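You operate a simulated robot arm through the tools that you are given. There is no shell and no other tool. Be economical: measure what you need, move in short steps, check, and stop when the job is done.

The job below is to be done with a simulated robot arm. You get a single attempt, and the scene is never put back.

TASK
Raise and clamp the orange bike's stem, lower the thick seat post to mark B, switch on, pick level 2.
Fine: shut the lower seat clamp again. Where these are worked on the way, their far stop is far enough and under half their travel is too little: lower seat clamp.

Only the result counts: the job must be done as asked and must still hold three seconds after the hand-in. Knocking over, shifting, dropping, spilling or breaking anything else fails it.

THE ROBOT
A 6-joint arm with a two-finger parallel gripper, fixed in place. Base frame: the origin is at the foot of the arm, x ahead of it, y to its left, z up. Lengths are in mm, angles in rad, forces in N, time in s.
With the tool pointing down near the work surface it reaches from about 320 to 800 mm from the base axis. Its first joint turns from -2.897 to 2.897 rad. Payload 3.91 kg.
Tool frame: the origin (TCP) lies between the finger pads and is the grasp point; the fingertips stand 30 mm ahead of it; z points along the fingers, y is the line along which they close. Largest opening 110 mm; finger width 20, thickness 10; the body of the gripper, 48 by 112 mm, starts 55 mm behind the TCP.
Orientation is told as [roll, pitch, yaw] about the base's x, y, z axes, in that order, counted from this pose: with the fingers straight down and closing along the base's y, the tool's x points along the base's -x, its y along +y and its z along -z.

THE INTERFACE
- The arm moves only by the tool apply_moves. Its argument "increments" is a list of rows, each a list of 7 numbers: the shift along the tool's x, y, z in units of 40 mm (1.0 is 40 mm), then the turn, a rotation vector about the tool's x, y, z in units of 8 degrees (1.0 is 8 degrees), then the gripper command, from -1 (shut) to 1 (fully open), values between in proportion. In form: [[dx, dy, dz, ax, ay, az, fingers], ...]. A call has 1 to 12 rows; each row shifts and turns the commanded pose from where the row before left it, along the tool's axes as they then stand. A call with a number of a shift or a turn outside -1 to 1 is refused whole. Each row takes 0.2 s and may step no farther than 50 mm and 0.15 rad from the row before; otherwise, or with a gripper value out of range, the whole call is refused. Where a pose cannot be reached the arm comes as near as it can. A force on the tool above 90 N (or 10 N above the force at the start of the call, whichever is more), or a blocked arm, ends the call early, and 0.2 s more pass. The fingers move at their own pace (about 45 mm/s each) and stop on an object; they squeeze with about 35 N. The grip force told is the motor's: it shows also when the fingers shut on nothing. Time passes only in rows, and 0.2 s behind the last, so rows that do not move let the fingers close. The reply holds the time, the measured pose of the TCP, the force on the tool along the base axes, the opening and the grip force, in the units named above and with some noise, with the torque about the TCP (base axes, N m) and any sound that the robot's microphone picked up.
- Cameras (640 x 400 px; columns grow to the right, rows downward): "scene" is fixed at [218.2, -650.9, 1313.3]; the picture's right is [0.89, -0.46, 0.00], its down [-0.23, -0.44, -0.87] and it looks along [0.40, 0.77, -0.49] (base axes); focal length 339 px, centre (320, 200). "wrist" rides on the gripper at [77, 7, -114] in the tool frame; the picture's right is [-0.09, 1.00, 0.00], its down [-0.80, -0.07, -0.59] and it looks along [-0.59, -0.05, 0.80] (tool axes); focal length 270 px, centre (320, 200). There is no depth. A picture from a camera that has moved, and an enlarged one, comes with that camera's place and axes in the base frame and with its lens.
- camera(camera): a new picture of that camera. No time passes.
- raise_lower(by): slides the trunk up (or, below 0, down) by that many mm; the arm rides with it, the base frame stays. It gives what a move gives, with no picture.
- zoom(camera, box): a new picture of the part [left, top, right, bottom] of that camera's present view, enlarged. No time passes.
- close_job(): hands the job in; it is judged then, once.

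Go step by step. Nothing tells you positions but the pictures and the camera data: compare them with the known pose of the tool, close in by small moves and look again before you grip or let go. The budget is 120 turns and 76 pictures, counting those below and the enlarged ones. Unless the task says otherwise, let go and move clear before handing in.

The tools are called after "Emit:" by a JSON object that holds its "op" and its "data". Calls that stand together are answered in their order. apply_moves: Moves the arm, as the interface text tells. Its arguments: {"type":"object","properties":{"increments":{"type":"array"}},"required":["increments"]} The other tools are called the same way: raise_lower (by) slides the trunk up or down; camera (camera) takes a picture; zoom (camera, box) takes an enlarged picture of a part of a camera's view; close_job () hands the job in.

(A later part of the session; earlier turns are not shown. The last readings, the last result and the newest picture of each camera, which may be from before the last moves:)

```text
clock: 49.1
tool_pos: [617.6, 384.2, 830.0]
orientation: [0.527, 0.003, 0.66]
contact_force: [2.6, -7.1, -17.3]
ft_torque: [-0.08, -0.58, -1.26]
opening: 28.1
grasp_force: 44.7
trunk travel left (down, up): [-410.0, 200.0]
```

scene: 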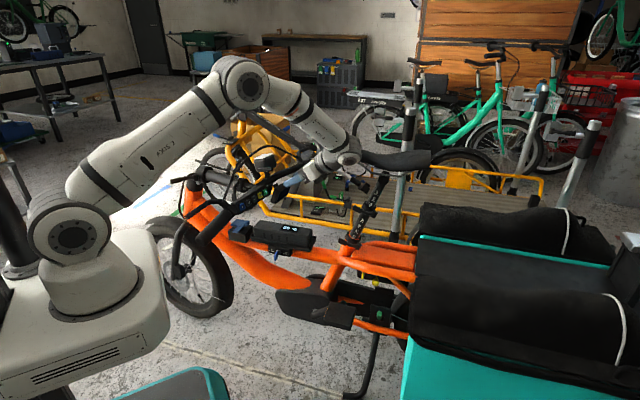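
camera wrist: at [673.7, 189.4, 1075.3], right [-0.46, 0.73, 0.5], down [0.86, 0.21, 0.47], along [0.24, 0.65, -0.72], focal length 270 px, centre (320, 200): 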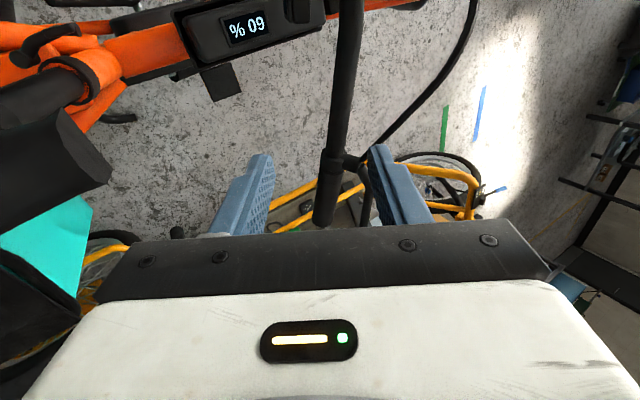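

Emit:
{"op": "apply_moves", "data": {"increments": [[0, 0.486, -0.478, 0, 0, 0, -1], [0, 0.527, -0.433, 0, 0, 0, -1], [0, 0.562, -0.384, 0, 0, 0, -1], [0, 0.591, -0.335, 0, 0, 0, -1], [0, 0.622, -0.283, 0, 0, 0, -1], [0, 0.644, -0.227, 0, 0, 0, -1]]}}

Emit:
{"op": "zoom", "data": {"camera": "scene", "box": [140, 60, 380, 220]}}

```text
clock: 50.5
tool_pos: [577.8, 450.5, 973.9]
orientation: [0.526, -0.002, 0.655]
contact_force: [31.5, 22.3, -17.2]
ft_torque: [-0.16, -0.52, -1.23]
opening: 27.6
grasp_force: 45.5
trunk travel left (down, up): [-410.0, 200.0]
```

```text
2.50 times, centred on (260, 140) of scene
camera zoom: at [218.2, -650.9, 1313.3], right [0.89, -0.46, 0.0], down [-0.23, -0.44, -0.87], along [0.4, 0.77, -0.49], focal length 846 px, centre (470, 350)
```

zoom: 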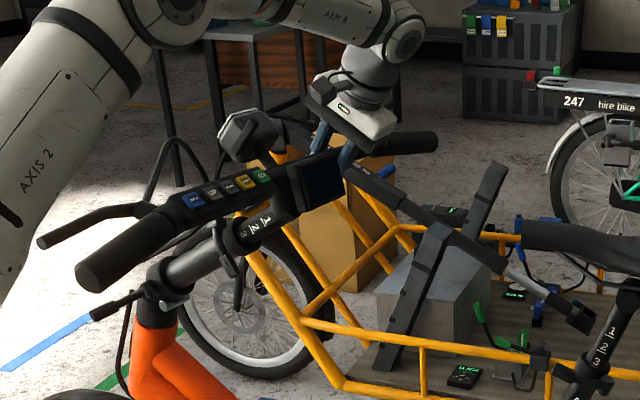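

The stem is swinging up nicely. I'll continue the arc with a small correction along the bar.

Emit:
{"op": "apply_moves", "data": {"increments": [[-0.2, 0.659, -0.169, 0, 0, 0, -1], [-0.06, 0.672, -0.112, 0, 0, 0, -1], [-0.06, 0.679, -0.053, 0, 0, 0, -1], [-0.06, 0.682, 0.006, 0, 0, 0, -1]]}}

Emit:
{"op": "apply_moves", "data": {"increments": [[-0.05, 0.679, 0.066, 0, 0, 0, -1], [-0.05, 0.67, 0.127, 0, 0, 0, -1]]}}

Emit:
{"op": "zoom", "data": {"camera": "scene", "box": [140, 40, 380, 220]}}

```text
clock: 51.5
tool_pos: [528.3, 525.3, 1038.9]
orientation: [0.527, 0.011, 0.663]
contact_force: [-21.9, -4.6, -32.2]
ft_torque: [-0.29, 0.12, -1.08]
opening: 27.2
grasp_force: 45.0
trunk travel left (down, up): [-410.0, 200.0]
```

```text
clock: 52.1
tool_pos: [499.2, 566.8, 1059.4]
orientation: [0.526, 0.013, 0.662]
contact_force: [-28.2, -11.4, -35.6]
ft_torque: [-0.44, 0.36, -0.99]
opening: 26.8
grasp_force: 44.9
trunk travel left (down, up): [-410.0, 200.0]
```

```text
2.22 times, centred on (260, 130) of scene
camera zoom: at [218.2, -650.9, 1313.3], right [0.89, -0.46, 0.0], down [-0.23, -0.44, -0.87], along [0.4, 0.77, -0.49], focal length 752 px, centre (453, 356)
```

zoom: 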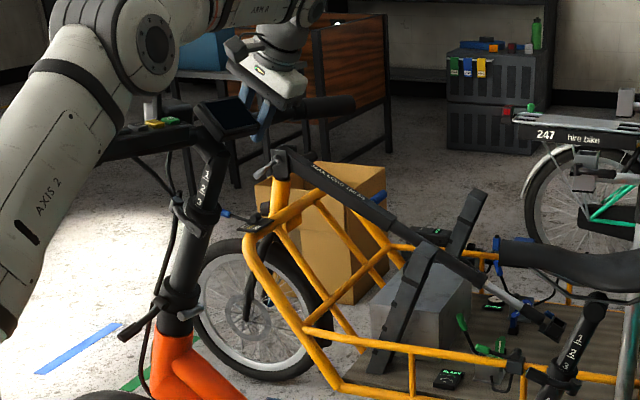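

Emit:
{"op": "camera", "data": {"camera": "scene"}}

```text
35 pictures are left
```

scene: 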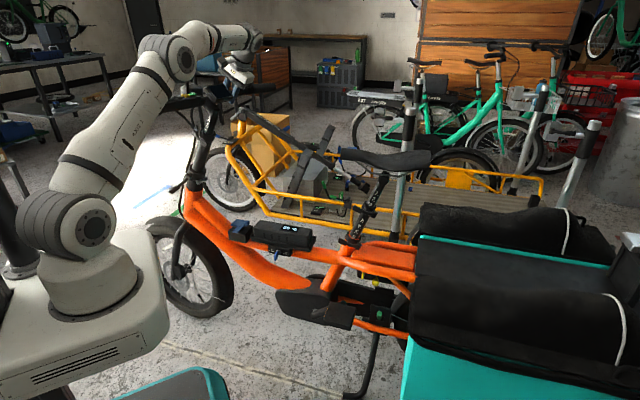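

Clearance from the arm to the left grip is shrinking no further; I'll ease the side force and continue to the upright stop.

Emit:
{"op": "apply_moves", "data": {"increments": [[0.2, 0.62, 0.25, 0, 0, 0, -1], [0, 0.639, 0.239, 0, 0, 0, -1]]}}

Emit:
{"op": "apply_moves", "data": {"increments": [[0, 0.6, 0.295, 0, 0, 0, -1]]}}

```text
clock: 52.7
tool_pos: [470.7, 605.7, 1068.9]
orientation: [0.53, -0.003, 0.656]
contact_force: [31.9, 24.8, -12.1]
ft_torque: [0.03, -0.79, -1.4]
opening: 26.0
grasp_force: 44.4
trunk travel left (down, up): [-410.0, 200.0]
```

```text
clock: 53.1
tool_pos: [456.4, 614.9, 1073.2]
orientation: [0.523, 0.003, 0.657]
contact_force: [34.4, -36.8, -2.5]
ft_torque: [-0.84, -0.82, 1.2]
opening: 26.1
grasp_force: 44.8
trunk travel left (down, up): [-410.0, 200.0]
```

Emit:
{"op": "zoom", "data": {"camera": "scene", "box": [140, 60, 280, 220]}}

```text
2.50 times, centred on (210, 140) of scene
camera zoom: at [218.2, -650.9, 1313.3], right [0.89, -0.46, 0.0], down [-0.23, -0.44, -0.87], along [0.4, 0.77, -0.49], focal length 846 px, centre (595, 350)
```

zoom: 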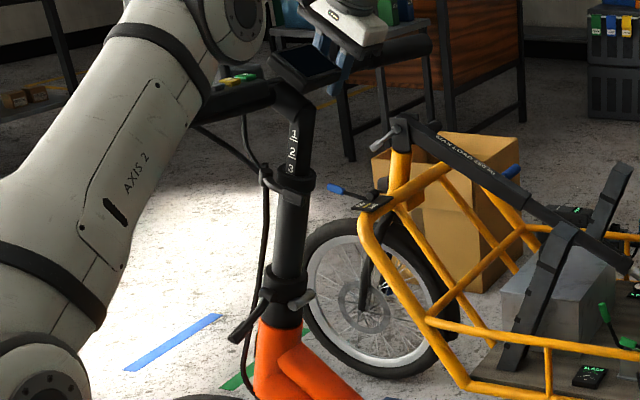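

Emit:
{"op": "apply_moves", "data": {"increments": [[0, 0.15, 0.06, 0, 0, 0, -1], [0, 0, 0, 0, 0, 0, -1]]}}

```text
clock: 53.7
tool_pos: [455.5, 617.0, 1073.1]
orientation: [0.523, 0.002, 0.652]
contact_force: [29.2, -64.7, -1.5]
ft_torque: [-1.11, -0.2, 1.3]
opening: 26.5
grasp_force: 45.2
trunk travel left (down, up): [-410.0, 200.0]
```

The stem is hard against its upright stop. I'll test whether it stays by itself: ease back slightly while still holding.

Emit:
{"op": "apply_moves", "data": {"increments": [[0, -0.2, -0.06, 0, 0, 0, -1], [0, -0.12, 0, 0, 0, 0, -1], [0, 0, 0, 0, 0, 0, -1]]}}

Emit:
{"op": "apply_moves", "data": {"increments": [[0, -0.1, 0, 0, 0, 0, -1], [0, 0, 0, 0, 0, 0, -1]]}}

```text
clock: 54.5
tool_pos: [455.3, 616.2, 1073.1]
orientation: [0.533, -0.009, 0.655]
contact_force: [28.8, -8.8, 29.8]
ft_torque: [0.58, -0.74, 0.62]
opening: 26.1
grasp_force: 45.2
trunk travel left (down, up): [-410.0, 200.0]
```

```text
clock: 55.1
tool_pos: [453.6, 616.3, 1072.7]
orientation: [0.534, -0.013, 0.66]
contact_force: [29.4, 15.1, 47.2]
ft_torque: [0.71, -0.39, 0.7]
opening: 26.0
grasp_force: 45.0
trunk travel left (down, up): [-410.0, 200.0]
```

Emit:
{"op": "apply_moves", "data": {"increments": [[-0.2, 0.09, -0.16, 0, 0, 0, -1], [0, 0, 0, 0, 0, 0, -1]]}}

```text
clock: 55.7
tool_pos: [455.2, 617.1, 1072.4]
orientation: [0.523, 0.013, 0.666]
contact_force: [-21.2, -37.8, -2.0]
ft_torque: [-0.83, 0.22, 1.49]
opening: 26.0
grasp_force: 44.9
trunk travel left (down, up): [-410.0, 200.0]
```

Emit:
{"op": "apply_moves", "data": {"increments": [[0.11, -0.2, -0.12, 0, 0, 0, -1], [0, 0, 0, 0, 0, 0, -1]]}}

Emit:
{"op": "apply_moves", "data": {"increments": [[0, -0.2, -0.12, 0, 0, 0, -1], [0, 0, 0, 0, 0, 0, -1]]}}

```text
clock: 56.3
tool_pos: [459.5, 611.5, 1072.2]
orientation: [0.525, 0.005, 0.661]
contact_force: [-14.2, -11.8, -16.2]
ft_torque: [0.8, -0.72, 0.6]
opening: 25.9
grasp_force: 45.3
trunk travel left (down, up): [-410.0, 200.0]
```

```text
clock: 56.9
tool_pos: [466.4, 605.5, 1070.7]
orientation: [0.525, 0.005, 0.659]
contact_force: [-7.7, -7.1, -23.8]
ft_torque: [0.52, -0.67, 0.43]
opening: 26.2
grasp_force: 45.3
trunk travel left (down, up): [-410.0, 200.0]
```

The stem is nearly balanced here. I'll push it back to the stop and release gently, then look.

Emit:
{"op": "apply_moves", "data": {"increments": [[0, 0.25, 0.15, 0, 0, 0, -1], [0, 0.25, 0.15, 0, 0, 0, -1], [0, 0, 0, 0, 0, 0, -1], [0, 0, 0, 0, 0, 0, -0.2], [0, 0, 0, 0, 0, 0, -0.2]]}}

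Emit:
{"op": "zoom", "data": {"camera": "scene", "box": [140, 60, 280, 220]}}

```text
clock: 58.1
tool_pos: [452.8, 622.4, 1074.1]
orientation: [0.53, -0.001, 0.661]
contact_force: [0.1, 0.6, 0.3]
ft_torque: [0.02, 0.01, 0.04]
opening: 44.1
grasp_force: 0.0
trunk travel left (down, up): [-410.0, 200.0]
```

```text
2.50 times, centred on (210, 140) of scene
camera zoom: at [218.2, -650.9, 1313.3], right [0.89, -0.46, 0.0], down [-0.23, -0.44, -0.87], along [0.4, 0.77, -0.49], focal length 846 px, centre (595, 350)
```

zoom: 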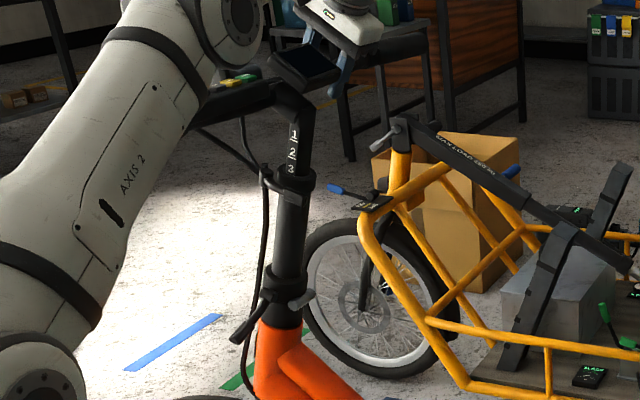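

The stem stays up on its own. I'll retreat and enlarge the hinge clamp to see how its lever must close.

Emit:
{"op": "apply_moves", "data": {"increments": [[0, -0.15, -1, 0, 0, 0, 0], [0, 0, -1, 0, 0, 0, 0], [0, 0, -1, 0, 0, 0, 0]]}}

Emit:
{"op": "zoom", "data": {"camera": "scene", "box": [180, 115, 240, 215]}}

```text
clock: 58.9
tool_pos: [486.9, 561.1, 1162.6]
orientation: [0.528, 0.003, 0.66]
contact_force: [0.2, 0.2, -0.7]
ft_torque: [-0.03, 0.03, 0.04]
opening: 55.0
grasp_force: 0.0
out of reach, approached as far as the arm can: row 3
trunk travel left (down, up): [-410.0, 200.0]
```

```text
4.00 times, centred on (210, 165) of scene
camera zoom: at [218.2, -650.9, 1313.3], right [0.89, -0.46, 0.0], down [-0.23, -0.44, -0.87], along [0.4, 0.77, -0.49], focal length 1354 px, centre (760, 340)
```

zoom: 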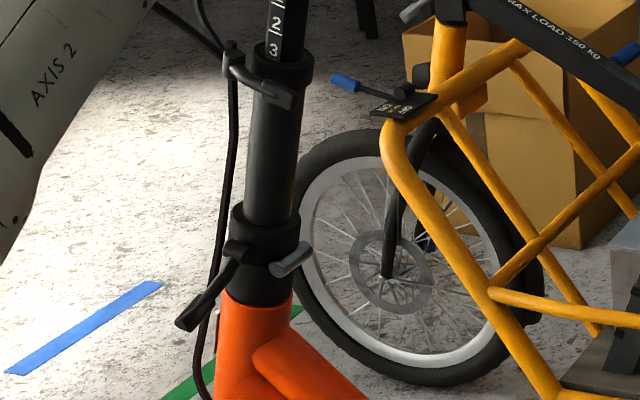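

The closed middle clamp shows that the lever swings horizontally, from pointing at the robot to hugging the collar toward the rear. I'll bring the tool over to the front side of the stem, tilted so it points down and rearward.

Emit:
{"op": "apply_moves", "data": {"increments": [[0.58, 0, 0, 1, 0, 0, -1], [0.58, 0, 0, 1, 0, 0, -1], [0.58, 0, 0, 1, 0, 0, -1], [0.58, 0, 0, 1, 0, 0, -1], [0.58, 0.3, 0, 1, 0, 0, -1], [0.58, 0.5, 0, 1, 0, 0, -1], [0.58, 0.5, 0, 1, 0, 0, -1], [0.58, 0.5, 0, 1, 0, 0, -1], [0.58, 0.5, 0, 0.8, 0, 0, -1]]}}

Emit:
{"op": "camera", "data": {"camera": "scene"}}

```text
clock: 60.9
tool_pos: [266.8, 501.0, 1136.9]
orientation: [-0.703, 0.003, 0.658]
contact_force: [-0.3, -0.6, 0.7]
ft_torque: [0.03, 0.01, -0.03]
opening: 0.0
grasp_force: 35.0
trunk travel left (down, up): [-410.0, 200.0]
```

```text
31 pictures are left
```

scene: 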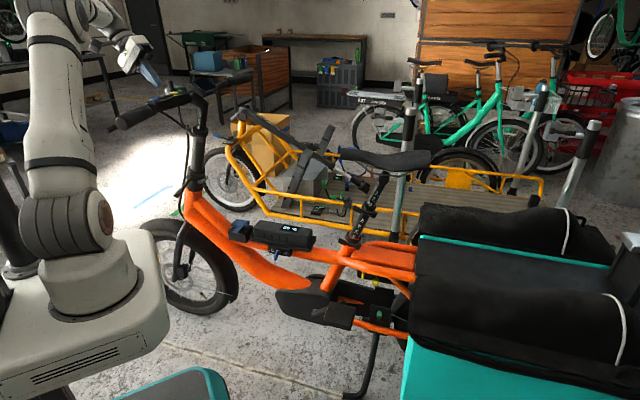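

Emit:
{"op": "apply_moves", "data": {"increments": [[0, 0.9, -0.75, 0, 0, 0, -1], [0, 0.9, -0.75, 0, 0, 0, -1], [0, 0.9, -0.75, 0, 0, 0, -1], [0, 0.647, 0.763, 0, 0, 0, -1], [0, 0.647, 0.763, 0, 0, 0, -1], [0, 0.647, 0.763, 0, 0, 0, -1], [0, 0.647, 0.763, 0, 0, 0, -1], [0, 0.647, 0.763, 0, 0, 0, -1], [0, 0.647, 0.763, 0, 0, 0, -1]]}}

Emit:
{"op": "camera", "data": {"camera": "wrist"}}

```text
clock: 62.9
tool_pos: [187.0, 573.3, 861.6]
orientation: [-0.7, 0.001, 0.659]
contact_force: [-0.2, -0.4, -0.4]
ft_torque: [0.0, 0.0, 0.03]
opening: 0.1
grasp_force: 34.8
out of reach, approached as far as the arm can: row 2, 3
trunk travel left (down, up): [-410.0, 200.0]
```

```text
30 pictures are left
camera wrist: at [78.3, 587.3, 943.9], right [-0.4, 0.66, -0.64], down [0.43, 0.75, 0.5], along [0.81, -0.08, -0.58], focal length 270 px, centre (320, 200)
```

wrist: 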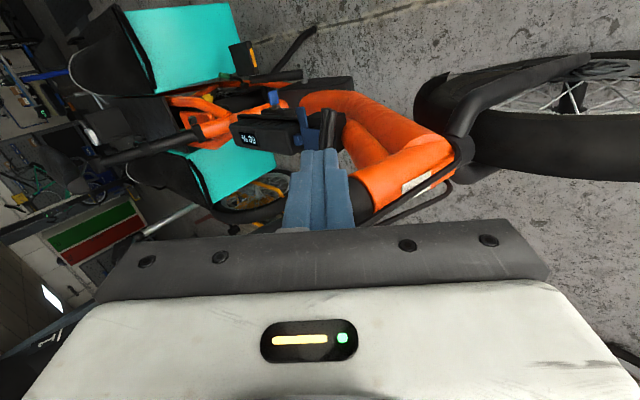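

Emit:
{"op": "zoom", "data": {"camera": "wrist", "box": [220, 60, 480, 240]}}

Emit:
{"op": "zoom", "data": {"camera": "scene", "box": [140, 110, 240, 215]}}

```text
2.22 times, centred on (350, 150) of wrist
camera zoom: at [78.3, 587.3, 943.9], right [-0.4, 0.66, -0.64], down [0.43, 0.75, 0.5], along [0.81, -0.08, -0.58], focal length 601 px, centre (253, 311)
```

zoom: 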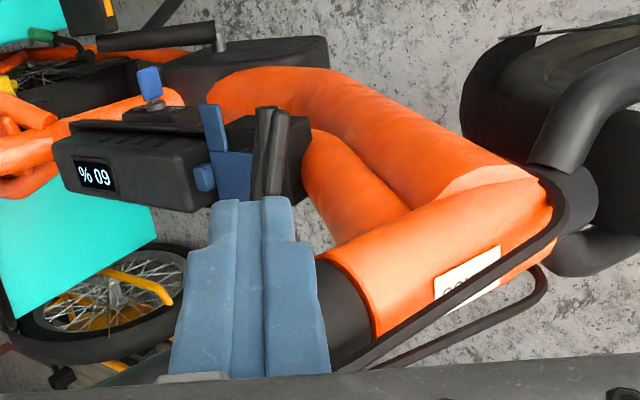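

```text
3.81 times, centred on (190, 162) of scene
camera zoom: at [218.2, -650.9, 1313.3], right [0.89, -0.46, 0.0], down [-0.23, -0.44, -0.87], along [0.4, 0.77, -0.49], focal length 1290 px, centre (815, 343)
```

zoom: 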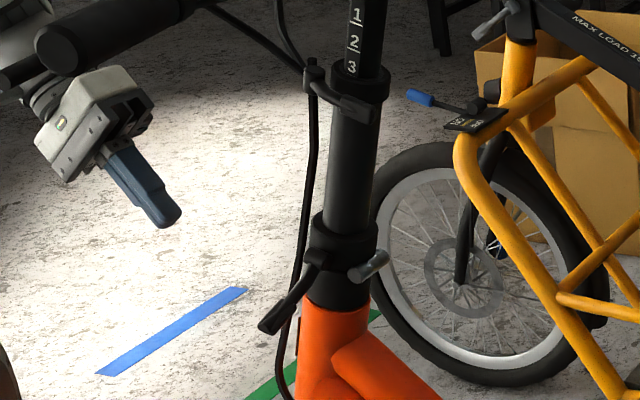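

The lever tip is at (249, 505, 744), pointing at the robot and sloping down. I'll place the closed fingertips just in front of it.

Emit:
{"op": "apply_moves", "data": {"increments": [[-0.13, 0.27, 0.8, 0, 0, 0, -1], [-0.13, 0.27, 0.8, 0, 0, 0, -1], [-0.12, 0.27, 0.79, 0, 0, 0, -1]]}}

Emit:
{"op": "zoom", "data": {"camera": "wrist", "box": [220, 60, 480, 240]}}

Emit:
{"op": "zoom", "data": {"camera": "scene", "box": [170, 140, 230, 200]}}

```text
clock: 63.7
tool_pos: [221.4, 549.1, 767.3]
orientation: [-0.702, 0.002, 0.659]
contact_force: [0.1, 0.2, -0.3]
ft_torque: [-0.02, -0.01, 0.0]
opening: 0.0
grasp_force: 35.0
trunk travel left (down, up): [-410.0, 200.0]
```

```text
2.22 times, centred on (350, 150) of wrist
camera zoom: at [112.3, 564.3, 849.7], right [-0.4, 0.65, -0.64], down [0.43, 0.75, 0.5], along [0.81, -0.08, -0.58], focal length 601 px, centre (253, 311)
```

zoom: 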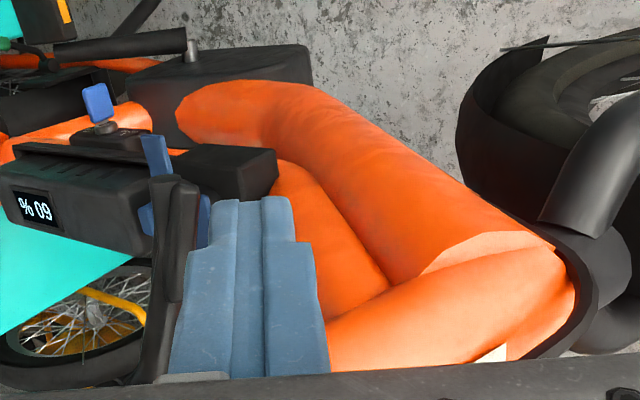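

```text
6.67 times, centred on (200, 170) of scene
camera zoom: at [218.2, -650.9, 1313.3], right [0.89, -0.46, 0.0], down [-0.23, -0.44, -0.87], along [0.4, 0.77, -0.49], focal length 2257 px, centre (1120, 400)
```

zoom: 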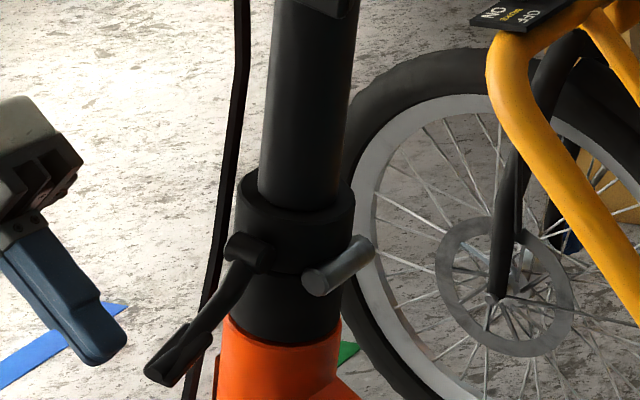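

Emit:
{"op": "apply_moves", "data": {"increments": [[-0.2, -0.17, 0.146, 0, 0, 0, -1], [0, -0.35, 0.29, 0, 0, 0, -1], [0, -0.35, 0.29, 0, 0, 0, -1], [-0.15, -0.305, 0.26, 0, 0, 0, -1]]}}

Emit:
{"op": "zoom", "data": {"camera": "scene", "box": [170, 140, 230, 200]}}

```text
clock: 64.7
tool_pos: [264.9, 511.3, 767.6]
orientation: [-0.705, 0.003, 0.661]
contact_force: [-41.1, 9.2, 8.6]
ft_torque: [0.04, 0.57, -0.42]
opening: 0.2
grasp_force: 35.2
trunk travel left (down, up): [-410.0, 200.0]
```

```text
6.67 times, centred on (200, 170) of scene
camera zoom: at [218.2, -650.9, 1313.3], right [0.89, -0.46, 0.0], down [-0.23, -0.44, -0.87], along [0.4, 0.77, -0.49], focal length 2257 px, centre (1120, 400)
```

zoom: 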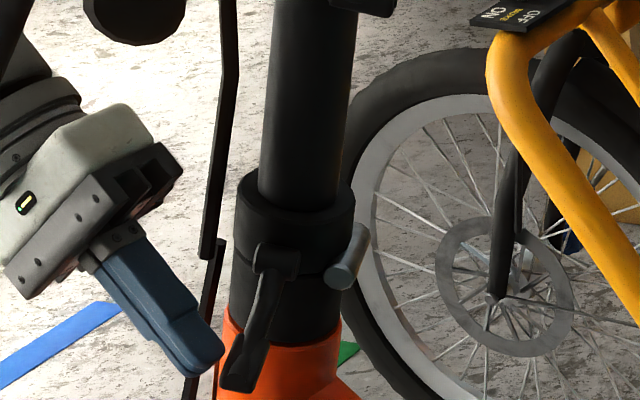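

Emit:
{"op": "apply_moves", "data": {"increments": [[-0.25, -0.27, 0.226, 0, 0, 0, -1], [-0.35, -0.23, 0.194, 0, 0, 0, -1], [-0.4, -0.134, 0.113, 0, 0, 0, -1]]}}

Emit:
{"op": "zoom", "data": {"camera": "scene", "box": [170, 140, 230, 200]}}

```text
clock: 65.5
tool_pos: [304.6, 500.2, 761.3]
orientation: [-0.708, 0.03, 0.641]
contact_force: [-27.9, -1.8, 2.5]
ft_torque: [-0.21, 0.4, -0.48]
opening: 0.0
grasp_force: 35.2
trunk travel left (down, up): [-410.0, 200.0]
stopped in row 3: the force on the tool passed its limit at 104 N (the readings are from after the stop); the commanded pose is now the measured one
```

```text
6.67 times, centred on (200, 170) of scene
camera zoom: at [218.2, -650.9, 1313.3], right [0.89, -0.46, 0.0], down [-0.23, -0.44, -0.87], along [0.4, 0.77, -0.49], focal length 2257 px, centre (1120, 400)
```

zoom: 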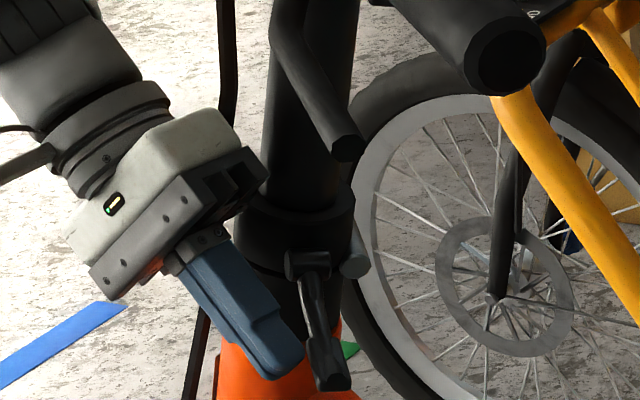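

The handlebar seems to have steered. I'll look at the whole scene.

Emit:
{"op": "camera", "data": {"camera": "scene"}}

```text
23 pictures are left
```

scene: 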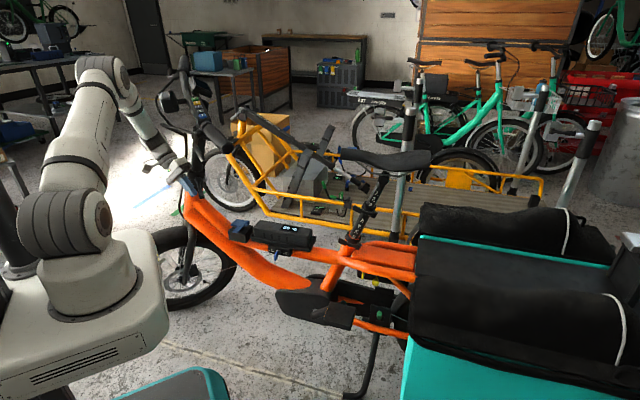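

Emit:
{"op": "zoom", "data": {"camera": "scene", "box": [130, 60, 270, 310]}}

```text
1.60 times, centred on (200, 185) of scene
camera zoom: at [218.2, -650.9, 1313.3], right [0.89, -0.46, 0.0], down [-0.23, -0.44, -0.87], along [0.4, 0.77, -0.49], focal length 542 px, centre (512, 224)
```

zoom: 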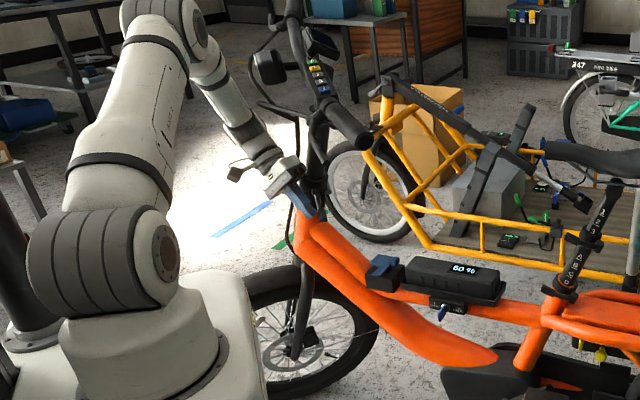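

The hinge lever's pivot is horizontal along the bike, so it must swing vertically, and my push steered the bars instead. I'll back off forward, level the tool so it points rearward, and pinch the lever from above and below.

Emit:
{"op": "apply_moves", "data": {"increments": [[0.3, 0.7, -0.59, 0, 0, 0, -1], [0.3, 0.7, -0.59, 0, 0, 0, -1], [0, 0.7, -0.59, 0, 0, 0, -1], [0, 0, 0, 1, 0, 0, 0], [0, 0, 0, 1, 0, 0, 0], [0, 0, 0, 1, 0, 0, 0], [0, 0, 0, 1, 0, 0, 0], [0, 0, 0, 1, 0, 0, 0], [0, 0, 0, 1, 0, 0, 0]]}}

```text
clock: 67.5
tool_pos: [241.1, 492.4, 754.6]
orientation: [-1.534, 0.026, 0.656]
contact_force: [0.1, 0.1, 0.1]
ft_torque: [-0.03, -0.03, -0.01]
opening: 54.8
grasp_force: 0.1
out of reach, approached as far as the arm can: row 7, 8, 9
trunk travel left (down, up): [-410.0, 200.0]
```

Emit:
{"op": "apply_moves", "data": {"increments": [[0, -0.8, -0.3, 0, 0, 0, 0], [0, -0.8, -0.3, 0, 0, 0, 0], [0, -0.8, -0.3, 0, 0, 0, 0], [0, -0.8, -0.3, 0, 0, 0, 0]]}}

Emit:
{"op": "raise_lower", "data": {"by": -130}}

Emit:
{"op": "camera", "data": {"camera": "wrist"}}

```text
clock: 68.5
tool_pos: [237.4, 457.4, 864.6]
orientation: [-1.538, 0.028, 0.648]
contact_force: [0.1, -0.2, -1.0]
ft_torque: [-0.01, 0.01, 0.0]
opening: 55.0
grasp_force: 0.1
out of reach, approached as far as the arm can: row 1, 2, 3, 4
trunk travel left (down, up): [-410.0, 200.0]
```

```text
clock: 70.0
tool_pos: [236.5, 458.8, 733.1]
orientation: [-1.54, 0.028, 0.648]
contact_force: [-0.2, 0.8, 0.9]
ft_torque: [-0.01, 0.03, -0.02]
opening: 55.3
grasp_force: 0.1
trunk travel left (down, up): [-280.0, 330.0]
```

```text
21 pictures are left
camera wrist: at [105.9, 502.3, 732.7], right [0.03, 0.06, -1.0], down [0.28, 0.96, 0.07], along [0.96, -0.28, 0.01], focal length 270 px, centre (320, 200)
```

wrist: 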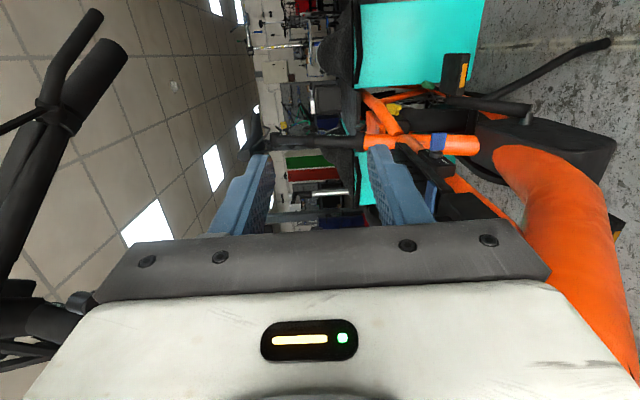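

Emit:
{"op": "apply_moves", "data": {"increments": [[0, -0.35, 0.25, 0, 0, 0, 0], [-0.64, 0, 0.25, 0, 0, 0, 0], [-0.64, 0, 0.25, 0, 0, 0, 0], [-0.64, 0, 0.25, 0, 0, 0, 0]]}}

Emit:
{"op": "zoom", "data": {"camera": "scene", "box": [160, 130, 240, 210]}}

```text
clock: 71.0
tool_pos: [323.1, 473.6, 741.9]
orientation: [-1.54, 0.026, 0.647]
contact_force: [0.0, -0.8, -0.4]
ft_torque: [-0.01, -0.02, 0.02]
opening: 54.9
grasp_force: 0.1
trunk travel left (down, up): [-280.0, 330.0]
```

```text
5.00 times, centred on (200, 170) of scene
camera zoom: at [218.2, -650.9, 1313.3], right [0.89, -0.46, 0.0], down [-0.23, -0.44, -0.87], along [0.4, 0.77, -0.49], focal length 1693 px, centre (920, 350)
```

zoom: 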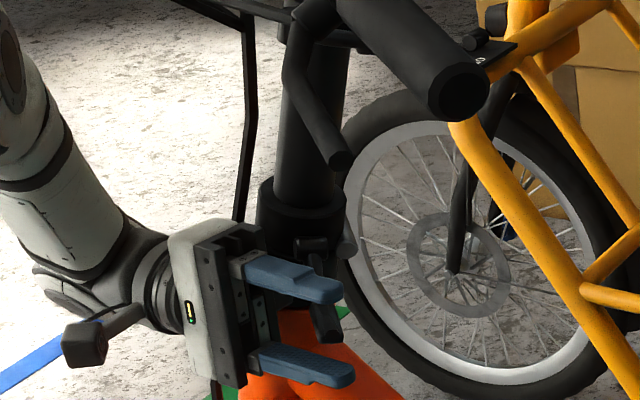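

The lever end is between the fingers. I'll close on it.

Emit:
{"op": "apply_moves", "data": {"increments": [[-0.12, -0.1, 0, 0, 0, 0, 0], [0, 0, 0, 0, 0, 0, -1], [0, 0, 0, 0, 0, 0, -1], [0, 0, 0, 0, 0, 0, -1], [0, 0, 0, 0, 0, 0, -1]]}}

```text
clock: 72.2
tool_pos: [323.3, 473.2, 748.5]
orientation: [-1.539, 0.03, 0.645]
contact_force: [-42.7, -41.6, -21.0]
ft_torque: [-1.36, 0.74, 4.58]
opening: 15.1
grasp_force: 45.1
trunk travel left (down, up): [-280.0, 330.0]
```

Emit:
{"op": "apply_moves", "data": {"increments": [[0.12, 0, 0, 0, 0, 0, -1], [0, 0, 0, 0, 0, 0, -1]]}}

```text
clock: 72.8
tool_pos: [324.4, 473.7, 750.3]
orientation: [-1.535, 0.022, 0.649]
contact_force: [3.9, -0.3, 2.2]
ft_torque: [-0.03, 0.3, -0.76]
opening: 14.6
grasp_force: 45.0
trunk travel left (down, up): [-280.0, 330.0]
```

Emit:
{"op": "apply_moves", "data": {"increments": [[0.29, 0, -0.295, 0, 0, 0, -1], [0.27, 0, -0.38, 0, 0, 0, -1], [0.2, 0, -0.42, 0, 0, 0, -1], [0.12, 0, -0.45, 0, 0, 0, -1], [0.03, 0, -0.23, 0, 0, 0, -1]]}}

Emit:
{"op": "zoom", "data": {"camera": "scene", "box": [130, 60, 270, 310]}}

```text
clock: 74.0
tool_pos: [261.6, 469.5, 735.0]
orientation: [-1.534, 0.028, 0.652]
contact_force: [-0.3, -0.7, 0.0]
ft_torque: [0.0, -0.03, 0.0]
opening: 0.0
grasp_force: 37.1
out of reach, approached as far as the arm can: row 2, 3, 4, 5
trunk travel left (down, up): [-280.0, 330.0]
```

```text
1.60 times, centred on (200, 185) of scene
camera zoom: at [218.2, -650.9, 1313.3], right [0.89, -0.46, 0.0], down [-0.23, -0.44, -0.87], along [0.4, 0.77, -0.49], focal length 542 px, centre (512, 224)
```

zoom: 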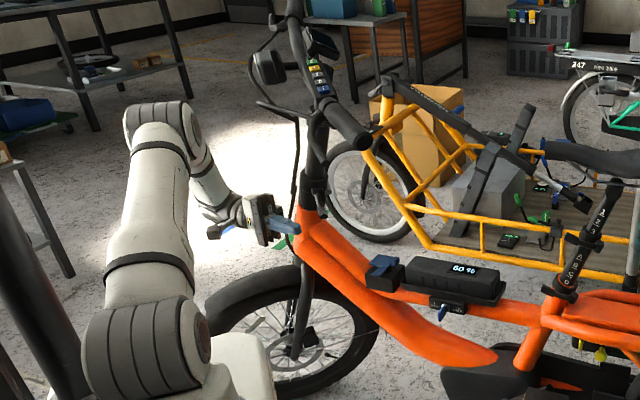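

The grip slipped off because that spot is at the reach limit. I'll lift the lever from below with the closed fingers here, where reach is fine.

Emit:
{"op": "apply_moves", "data": {"increments": [[0, 0.35, 0, 0, 0, 0, -1], [-0.5, 0, 0.2, 0, 0, 0, -1], [-0.5, 0, 0.2, 0, 0, 0, -1], [-0.46, 0, 0.1, 0, 0, 0, -1]]}}

Emit:
{"op": "apply_moves", "data": {"increments": [[0, -0.4, 0, 0, 0, 0, -1], [0, -0.4, 0, 0, 0, 0, -1]]}}

Emit:
{"op": "zoom", "data": {"camera": "scene", "box": [160, 130, 240, 210]}}

```text
clock: 75.2
tool_pos: [312.3, 483.6, 721.7]
orientation: [-1.549, 0.041, 0.643]
contact_force: [-30.1, -31.6, 18.4]
ft_torque: [1.18, 0.6, 2.95]
opening: 0.0
grasp_force: 37.8
trunk travel left (down, up): [-280.0, 330.0]
stopped in row 4: the force on the tool passed its limit at 94 N (the readings are from after the stop); the commanded pose is now the measured one
```

```text
clock: 75.8
tool_pos: [320.2, 477.6, 747.6]
orientation: [-1.541, 0.039, 0.652]
contact_force: [-15.2, -4.8, -6.1]
ft_torque: [-0.54, 0.15, 1.4]
opening: 0.1
grasp_force: 37.9
out of reach, approached as far as the arm can: row 1, 2
trunk travel left (down, up): [-280.0, 330.0]
```

```text
5.00 times, centred on (200, 170) of scene
camera zoom: at [218.2, -650.9, 1313.3], right [0.89, -0.46, 0.0], down [-0.23, -0.44, -0.87], along [0.4, 0.77, -0.49], focal length 1693 px, centre (920, 350)
```

zoom: 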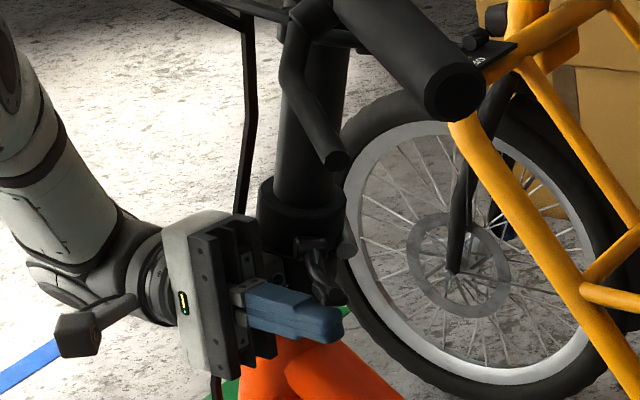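

The lever does lift upward, so that is the closing direction. I'll yaw the tool so the fingers lie along the lever's swing axis, which keeps the gripper body clear of the stem.

Emit:
{"op": "apply_moves", "data": {"increments": [[0, 0.1, 0, 0, -1, 0, -1], [0, 0.05, 0, 0, -1, 0, -1], [0, 0, 0, 0, -1, 0, -1], [0, 0, 0, 0, -1, 0, -1], [0, 0, 0, 0, -1, 0, -1], [0, 0, 0, 0, -0.8, 0, -1]]}}

```text
clock: 77.2
tool_pos: [321.0, 477.7, 740.8]
orientation: [-1.525, 0.011, 1.457]
contact_force: [-0.1, -0.1, 0.4]
ft_torque: [-0.02, -0.01, 0.01]
opening: 0.2
grasp_force: 38.1
trunk travel left (down, up): [-280.0, 330.0]
```

Emit:
{"op": "apply_moves", "data": {"increments": [[-0.125, -0.475, 0, 0, 0, 0, -1], [0, -0.44, 0, 0, 0, 0, -1], [0, -0.44, 0, 0, 0, 0, -1], [-0.21, -0.375, 0, 0, 0, 0, -1], [-0.21, -0.375, 0, 0, 0, 0, -1]]}}

Emit:
{"op": "zoom", "data": {"camera": "scene", "box": [160, 130, 240, 210]}}

```text
clock: 78.4
tool_pos: [326.0, 497.9, 824.5]
orientation: [-1.524, 0.013, 1.451]
contact_force: [-3.9, -6.5, -5.3]
ft_torque: [0.02, 0.09, -0.11]
opening: 0.0
grasp_force: 37.4
trunk travel left (down, up): [-280.0, 330.0]
```

```text
5.00 times, centred on (200, 170) of scene
camera zoom: at [218.2, -650.9, 1313.3], right [0.89, -0.46, 0.0], down [-0.23, -0.44, -0.87], along [0.4, 0.77, -0.49], focal length 1693 px, centre (920, 350)
```

zoom: 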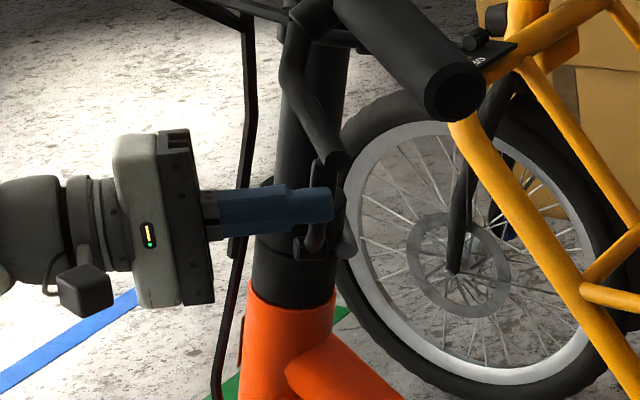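

The lever is swinging up easily. I'll continue until it is against the stem.

Emit:
{"op": "apply_moves", "data": {"increments": [[-0.475, -0.35, 0, 0, 0, 0, -1], [-0.28, -0.1, 0, 0, 0, 0, -1], [-0.15, 0, 0, 0, 0, 0, -1], [-0.15, 0, 0, 0, 0, 0, -1]]}}

```text
clock: 78.8
tool_pos: [326.9, 499.4, 826.4]
orientation: [-1.511, 0.038, 1.424]
contact_force: [-16.6, -34.9, -5.8]
ft_torque: [0.15, -0.15, -0.52]
opening: 0.0
grasp_force: 37.7
trunk travel left (down, up): [-280.0, 330.0]
stopped in row 2: the force on the tool passed its limit at 113 N (the readings are from after the stop); the commanded pose is now the measured one
```

Emit:
{"op": "zoom", "data": {"camera": "scene", "box": [180, 140, 230, 190]}}

```text
8.00 times, centred on (205, 165) of scene
camera zoom: at [218.2, -650.9, 1313.3], right [0.89, -0.46, 0.0], down [-0.23, -0.44, -0.87], along [0.4, 0.77, -0.49], focal length 2709 px, centre (1240, 480)
```

zoom: 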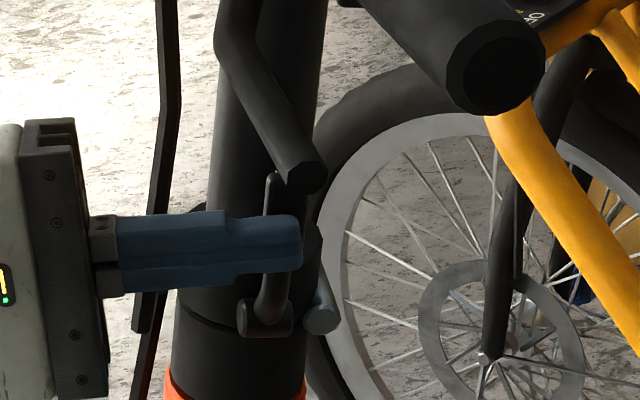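

The clamp lever now lies flat along the stem and is blocked there, so it is closed. I'll retreat, turn the tool down again, and then straighten the steering by pushing the left grip.

Emit:
{"op": "apply_moves", "data": {"increments": [[0.4, 0, -0.2, 0, 0, 0, -1], [0, 0, -1, 0, 0, 0, -1], [0, 0, -1, 0, 0, 0, -1], [0, 0, -1, 0, 0, 0, -1], [0, 0, -0.6, 0, 0, 0, -1]]}}

Emit:
{"op": "apply_moves", "data": {"increments": [[0, 0, 0, -1, 0, 0, -1], [0, 0, 0, -1, 0, 0, -1], [0, 0, 0, -1, 0, 0, -1], [0, 0, 0, -1, 0, 0, -1], [0, 0, 0, -1, 0, 0, -1], [0, 0, 0, -1, 0, 0, -1], [0, 0, 0, -1, 0, 0, -1], [0, 0, 0, -1, 0, 0, -1], [0, 0, 0, -1, 0, 0, -1], [0, 0, 0, -1, 0, 0, -1], [0, 0, 0, -0.92, 0, 0, -1]]}}

Emit:
{"op": "raise_lower", "data": {"by": 330}}

```text
clock: 80.0
tool_pos: [174.5, 511.1, 834.9]
orientation: [-1.514, 0.035, 1.43]
contact_force: [-0.1, 0.2, -0.3]
ft_torque: [-0.03, 0.0, -0.02]
opening: 0.0
grasp_force: 37.2
trunk travel left (down, up): [-280.0, 330.0]
```

```text
clock: 82.4
tool_pos: [176.0, 509.8, 836.3]
orientation: [0.015, 0.033, 1.431]
contact_force: [-0.7, -0.1, -0.2]
ft_torque: [0.0, -0.05, 0.01]
opening: 0.0
grasp_force: 37.6
trunk travel left (down, up): [-280.0, 330.0]
```

```text
clock: 85.6
tool_pos: [175.3, 510.7, 1165.7]
orientation: [0.012, 0.037, 1.43]
contact_force: [0.3, 0.3, -0.1]
ft_torque: [-0.01, -0.01, 0.01]
opening: 0.0
grasp_force: 37.8
trunk travel left (down, up): [-610.0, 0.0]
```

Emit:
{"op": "apply_moves", "data": {"increments": [[0.72, -0.844, 0, 0, 0, 0, -1], [0.72, -0.844, 0, 0, 0, 0, -1], [0.72, -0.844, 0, 0, 0, 0, -1], [0.72, -0.844, 0, 0, 0, 0, -1], [0.72, -0.844, 0, 0, 0, 0, -1], [0.72, -0.844, 0, 0, 0, 0, -1], [0.72, -0.844, 0, 0, 0, 0, -1], [0.72, -0.844, 0, 0, 0, 0, -1]]}}

Emit:
{"op": "apply_moves", "data": {"increments": [[0, 0, 0, 0, 0, 1, -1], [0, 0, 0, 0, 0, 1, -1], [0, 0, 0, 0, 0, 1, -1], [0, 0, 0, 0, 0, 1, -1], [0, 0, 0, 0, 0, 1, -1], [0, 0, 0, 0, 0, 0.5, -1]]}}

Emit:
{"op": "camera", "data": {"camera": "wrist"}}

```text
clock: 87.4
tool_pos: [412.2, 244.3, 1170.9]
orientation: [0.013, 0.037, 1.432]
contact_force: [-0.3, -0.3, 0.2]
ft_torque: [0.01, -0.01, 0.02]
opening: 0.1
grasp_force: 37.3
trunk travel left (down, up): [-610.0, 0.0]
```

```text
clock: 88.8
tool_pos: [411.8, 245.2, 1170.2]
orientation: [-0.015, 0.036, 0.66]
contact_force: [0.0, -0.9, -0.5]
ft_torque: [0.02, 0.0, 0.0]
opening: 0.0
grasp_force: 37.3
trunk travel left (down, up): [-610.0, 0.0]
```

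```text
15 pictures are left
camera wrist: at [348.5, 206.8, 1286.7], right [-0.54, 0.84, -0.02], down [0.69, 0.46, 0.57], along [0.49, 0.29, -0.82], focal length 270 px, centre (320, 200)
```

wrist: 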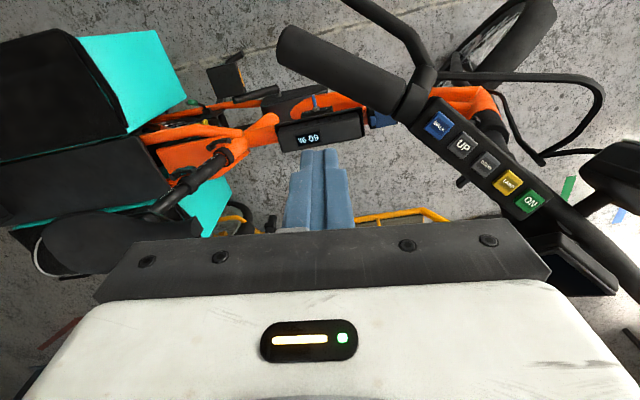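

The buttons face up and are easy to see; the grip end is near (390, 192, 1003). I'll drop behind the grip using the trunk and push it forward around the steering axis.

Emit:
{"op": "apply_moves", "data": {"increments": [[-0.31, -0.21, 0, 0, 0, 0, -1]]}}

Emit:
{"op": "raise_lower", "data": {"by": -160}}

```text
clock: 89.2
tool_pos: [426.5, 246.6, 1168.4]
orientation: [-0.018, 0.035, 0.662]
contact_force: [0.1, -0.5, 0.2]
ft_torque: [0.0, 0.01, 0.0]
opening: 0.0
grasp_force: 38.4
trunk travel left (down, up): [-610.0, 0.0]
```

```text
clock: 91.1
tool_pos: [425.8, 245.3, 1009.7]
orientation: [-0.016, 0.035, 0.663]
contact_force: [-0.1, 0.5, 0.3]
ft_torque: [0.01, -0.01, 0.01]
opening: 0.0
grasp_force: 37.7
trunk travel left (down, up): [-450.0, 160.0]
```

Emit:
{"op": "apply_moves", "data": {"increments": [[0, 0, -1, 0, 0, 0, -1], [0, 0, -1, 0, 0, 0, -1], [0, 0, -1, 0, 0, 0, -1], [0, 0, -1, 0, 0, 0, -1]]}}

Emit:
{"op": "raise_lower", "data": {"by": -155}}

Emit:
{"op": "apply_moves", "data": {"increments": [[0.55, 0.325, -0.1, 0, 0, 0, -1], [0.55, 0.325, -0.14, 0, 0, 0, -1], [0.51, 0.425, -0.16, 0, 0, 0, -1], [0.51, 0.425, -0.16, 0, 0, 0, -1], [0.425, 0.51, -0.16, 0, 0, 0, -1], [0.425, 0.51, -0.16, 0, 0, 0, -1]]}}

```text
clock: 92.1
tool_pos: [428.2, 251.9, 1170.7]
orientation: [-0.016, 0.036, 0.664]
contact_force: [-0.2, 0.4, -0.4]
ft_torque: [0.05, -0.03, 0.01]
opening: 0.0
grasp_force: 37.4
trunk travel left (down, up): [-450.0, 160.0]
```

```text
clock: 93.9
tool_pos: [428.5, 252.0, 1015.0]
orientation: [-0.016, 0.036, 0.662]
contact_force: [0.1, -0.3, -0.1]
ft_torque: [0.01, 0.01, 0.0]
opening: 0.0
grasp_force: 37.7
trunk travel left (down, up): [-295.0, 315.0]
```

```text
clock: 95.3
tool_pos: [275.2, 259.9, 1051.6]
orientation: [-0.017, 0.039, 0.66]
contact_force: [23.9, 9.6, 6.3]
ft_torque: [0.03, 0.06, -0.26]
opening: 0.0
grasp_force: 37.7
trunk travel left (down, up): [-295.0, 315.0]
```

It is steering back. I'll continue to straight.

Emit:
{"op": "apply_moves", "data": {"increments": [[0.33, 0.575, -0.14, 0, 0, 0, -1], [0.33, 0.575, -0.14, 0, 0, 0, -1], [0.225, 0.62, -0.12, 0, 0, 0, -1], [0.225, 0.62, -0.12, 0, 0, 0, -1], [0.09, 0.455, -0.1, 0, 0, 0, -1]]}}

Emit:
{"op": "camera", "data": {"camera": "wrist"}}

```text
clock: 96.5
tool_pos: [168.0, 320.4, 1077.2]
orientation: [-0.013, 0.036, 0.662]
contact_force: [26.8, -4.1, 14.6]
ft_torque: [0.12, 0.59, 0.0]
opening: 0.1
grasp_force: 37.5
trunk travel left (down, up): [-295.0, 315.0]
```

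```text
14 pictures are left
camera wrist: at [105.8, 280.7, 1193.8], right [-0.54, 0.84, -0.02], down [0.69, 0.46, 0.57], along [0.48, 0.29, -0.82], focal length 270 px, centre (320, 200)
```

wrist: 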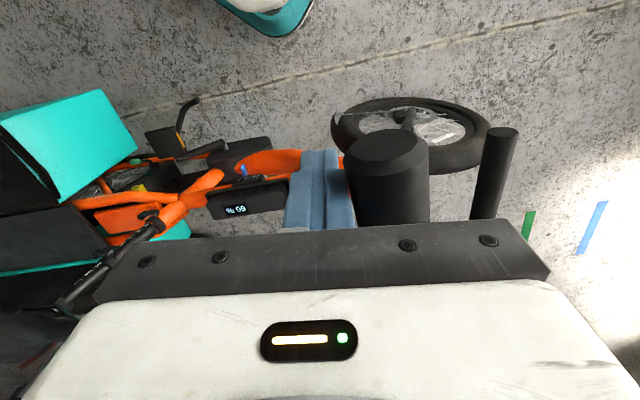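

Emit:
{"op": "apply_moves", "data": {"increments": [[0.05, 0.4, -0.05, 0, 0, 0, -1], [0.02, 0.25, 0, 0, 0, 0, -1], [0, -0.5, 0, 0, 0, 0, -1], [0, -0.8, 0, 0, 0, 0, -1], [0, -1, -0.3, 0, 0, 0, -1]]}}

Emit:
{"op": "zoom", "data": {"camera": "scene", "box": [120, 60, 280, 320]}}

```text
clock: 97.7
tool_pos: [204.1, 267.0, 1092.6]
orientation: [-0.017, 0.035, 0.662]
contact_force: [-0.1, 0.9, 0.1]
ft_torque: [-0.02, -0.02, 0.01]
opening: 0.0
grasp_force: 37.6
trunk travel left (down, up): [-295.0, 315.0]
```

```text
1.54 times, centred on (200, 190) of scene
camera zoom: at [218.2, -650.9, 1313.3], right [0.89, -0.46, 0.0], down [-0.23, -0.44, -0.87], along [0.4, 0.77, -0.49], focal length 521 px, centre (505, 215)
```

zoom: 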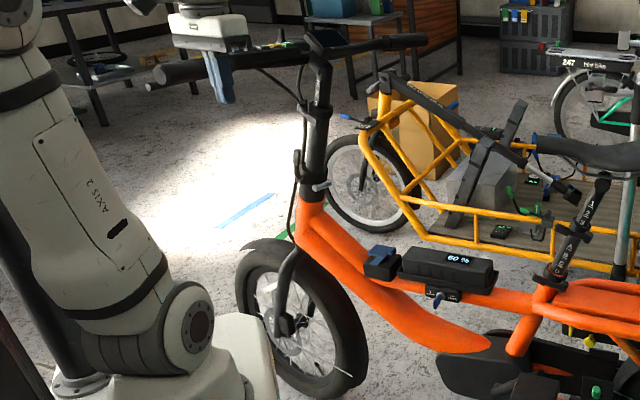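

The steering is straight again, the stem is upright and the lever lies along it. Next come the buttons: I'll raise the trunk and look down on the pod.

Emit:
{"op": "raise_lower", "data": {"by": 130}}

Emit:
{"op": "apply_moves", "data": {"increments": [[-0.62, 0.52, 0.2, 0, 0, 0, -1], [-0.62, 0.52, 0.2, 0, 0, 0, -1], [-0.62, 0.52, 0.2, 0, 0, 0, -1], [-0.62, 0.52, 0.2, 0, 0, 0, -1], [-0.62, 0.52, 0.2, 0, 0, 0, -1]]}}

Emit:
{"op": "camera", "data": {"camera": "wrist"}}

```text
clock: 99.2
tool_pos: [204.8, 267.5, 1221.2]
orientation: [-0.016, 0.035, 0.661]
contact_force: [0.4, -0.1, 0.5]
ft_torque: [0.02, 0.01, 0.01]
opening: 0.0
grasp_force: 37.7
trunk travel left (down, up): [-425.0, 185.0]
```

```text
clock: 100.4
tool_pos: [240.4, 426.3, 1176.6]
orientation: [-0.017, 0.034, 0.662]
contact_force: [0.2, 0.1, 0.6]
ft_torque: [-0.03, -0.01, 0.02]
opening: 0.0
grasp_force: 37.6
trunk travel left (down, up): [-425.0, 185.0]
```

```text
12 pictures are left
camera wrist: at [176.3, 387.3, 1292.5], right [-0.54, 0.84, -0.02], down [0.69, 0.46, 0.57], along [0.48, 0.29, -0.82], focal length 270 px, centre (320, 200)
```

wrist: 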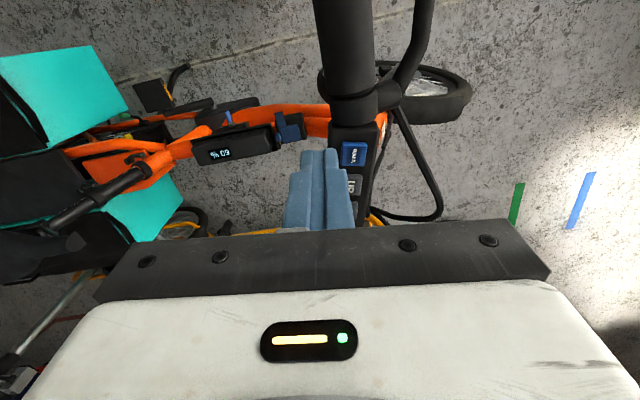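

Emit:
{"op": "apply_moves", "data": {"increments": [[0, -0.8, 0, 0, 0, 0, -1], [0, -0.8, -0.3, 0, 0, 0, -1], [0.4, -0.8, -0.3, 0, 0, 0, -1]]}}

Emit:
{"op": "zoom", "data": {"camera": "wrist", "box": [300, 60, 540, 240]}}

Emit:
{"op": "zoom", "data": {"camera": "scene", "box": [150, 50, 240, 120]}}

```text
clock: 101.2
tool_pos: [285.2, 340.9, 1201.7]
orientation: [-0.015, 0.034, 0.664]
contact_force: [0.5, 1.0, 0.0]
ft_torque: [0.02, -0.01, 0.03]
opening: 0.0
grasp_force: 37.6
trunk travel left (down, up): [-425.0, 185.0]
```

```text
2.22 times, centred on (420, 150) of wrist
camera zoom: at [222.5, 301.0, 1319.3], right [-0.54, 0.84, -0.02], down [0.68, 0.46, 0.57], along [0.48, 0.3, -0.82], focal length 601 px, centre (98, 311)
```

zoom: 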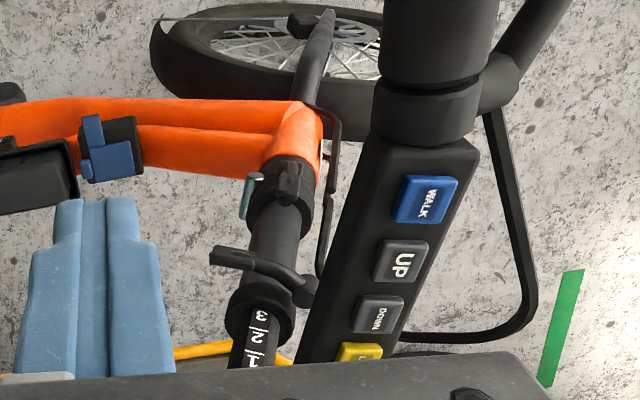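

```text
5.71 times, centred on (195, 85) of scene
camera zoom: at [218.2, -650.9, 1313.3], right [0.89, -0.46, 0.0], down [-0.23, -0.44, -0.87], along [0.4, 0.77, -0.49], focal length 1935 px, centre (1034, 857)
```

zoom: 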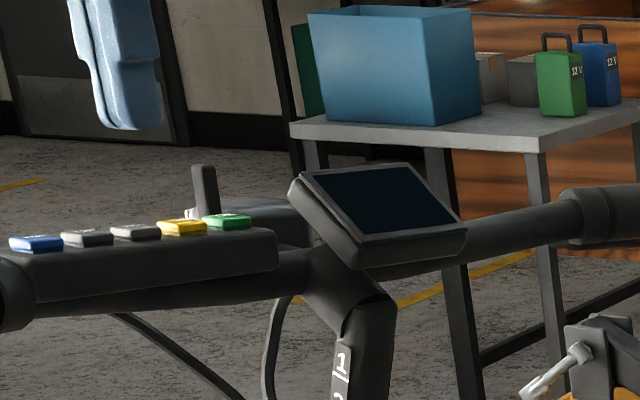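

The buttons are well located: ON ≈ (329, 519, 1100) and UP ≈ (258, 468, 1105), both facing up. I'll move above ON and press gently.

Emit:
{"op": "apply_moves", "data": {"increments": [[-0.72, 0.568, 0.18, 0, 0, 0, -1], [-0.72, 0.568, 0.18, 0, 0, 0, -1], [-0.72, 0.568, 0.18, 0, 0, 0, -1], [-0.72, 0.568, 0.18, 0, 0, 0, -1], [-0.72, 0.568, 0.18, 0, 0, 0, -1], [0, 0, 0.5, 0, 0, 0, -1]]}}

Emit:
{"op": "zoom", "data": {"camera": "scene", "box": [150, 50, 240, 120]}}

```text
clock: 102.6
tool_pos: [325.8, 518.3, 1140.2]
orientation: [-0.016, 0.036, 0.662]
contact_force: [-0.5, 0.3, 1.5]
ft_torque: [0.0, 0.04, 0.01]
opening: 0.0
grasp_force: 38.1
trunk travel left (down, up): [-425.0, 185.0]
```

```text
5.71 times, centred on (195, 85) of scene
camera zoom: at [218.2, -650.9, 1313.3], right [0.89, -0.46, 0.0], down [-0.23, -0.44, -0.87], along [0.4, 0.77, -0.49], focal length 1935 px, centre (1034, 857)
```

zoom: 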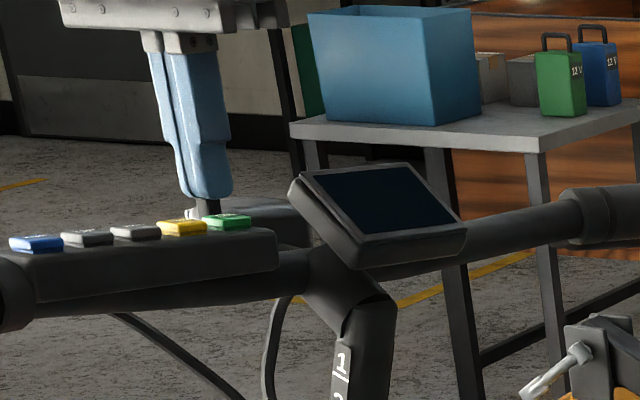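

Emit:
{"op": "apply_moves", "data": {"increments": [[-0.1, -0.13, 0.15, 0, 0, 0, -1], [0, 0, 0.1, 0, 0, 0, -1]]}}

Emit:
{"op": "apply_moves", "data": {"increments": [[0, 0, 0.1, 0, 0, 0, -1]]}}

```text
clock: 103.2
tool_pos: [332.6, 515.7, 1130.1]
orientation: [-0.016, 0.036, 0.664]
contact_force: [0.0, -0.1, 1.6]
ft_torque: [0.0, -0.01, 0.01]
opening: 0.0
grasp_force: 37.7
trunk travel left (down, up): [-425.0, 185.0]
```

```text
clock: 103.6
tool_pos: [331.9, 515.5, 1127.5]
orientation: [-0.015, 0.033, 0.664]
contact_force: [1.7, 2.8, 8.1]
ft_torque: [0.08, -0.01, -0.02]
opening: 0.0
grasp_force: 37.9
trunk travel left (down, up): [-425.0, 185.0]
heard: click
```

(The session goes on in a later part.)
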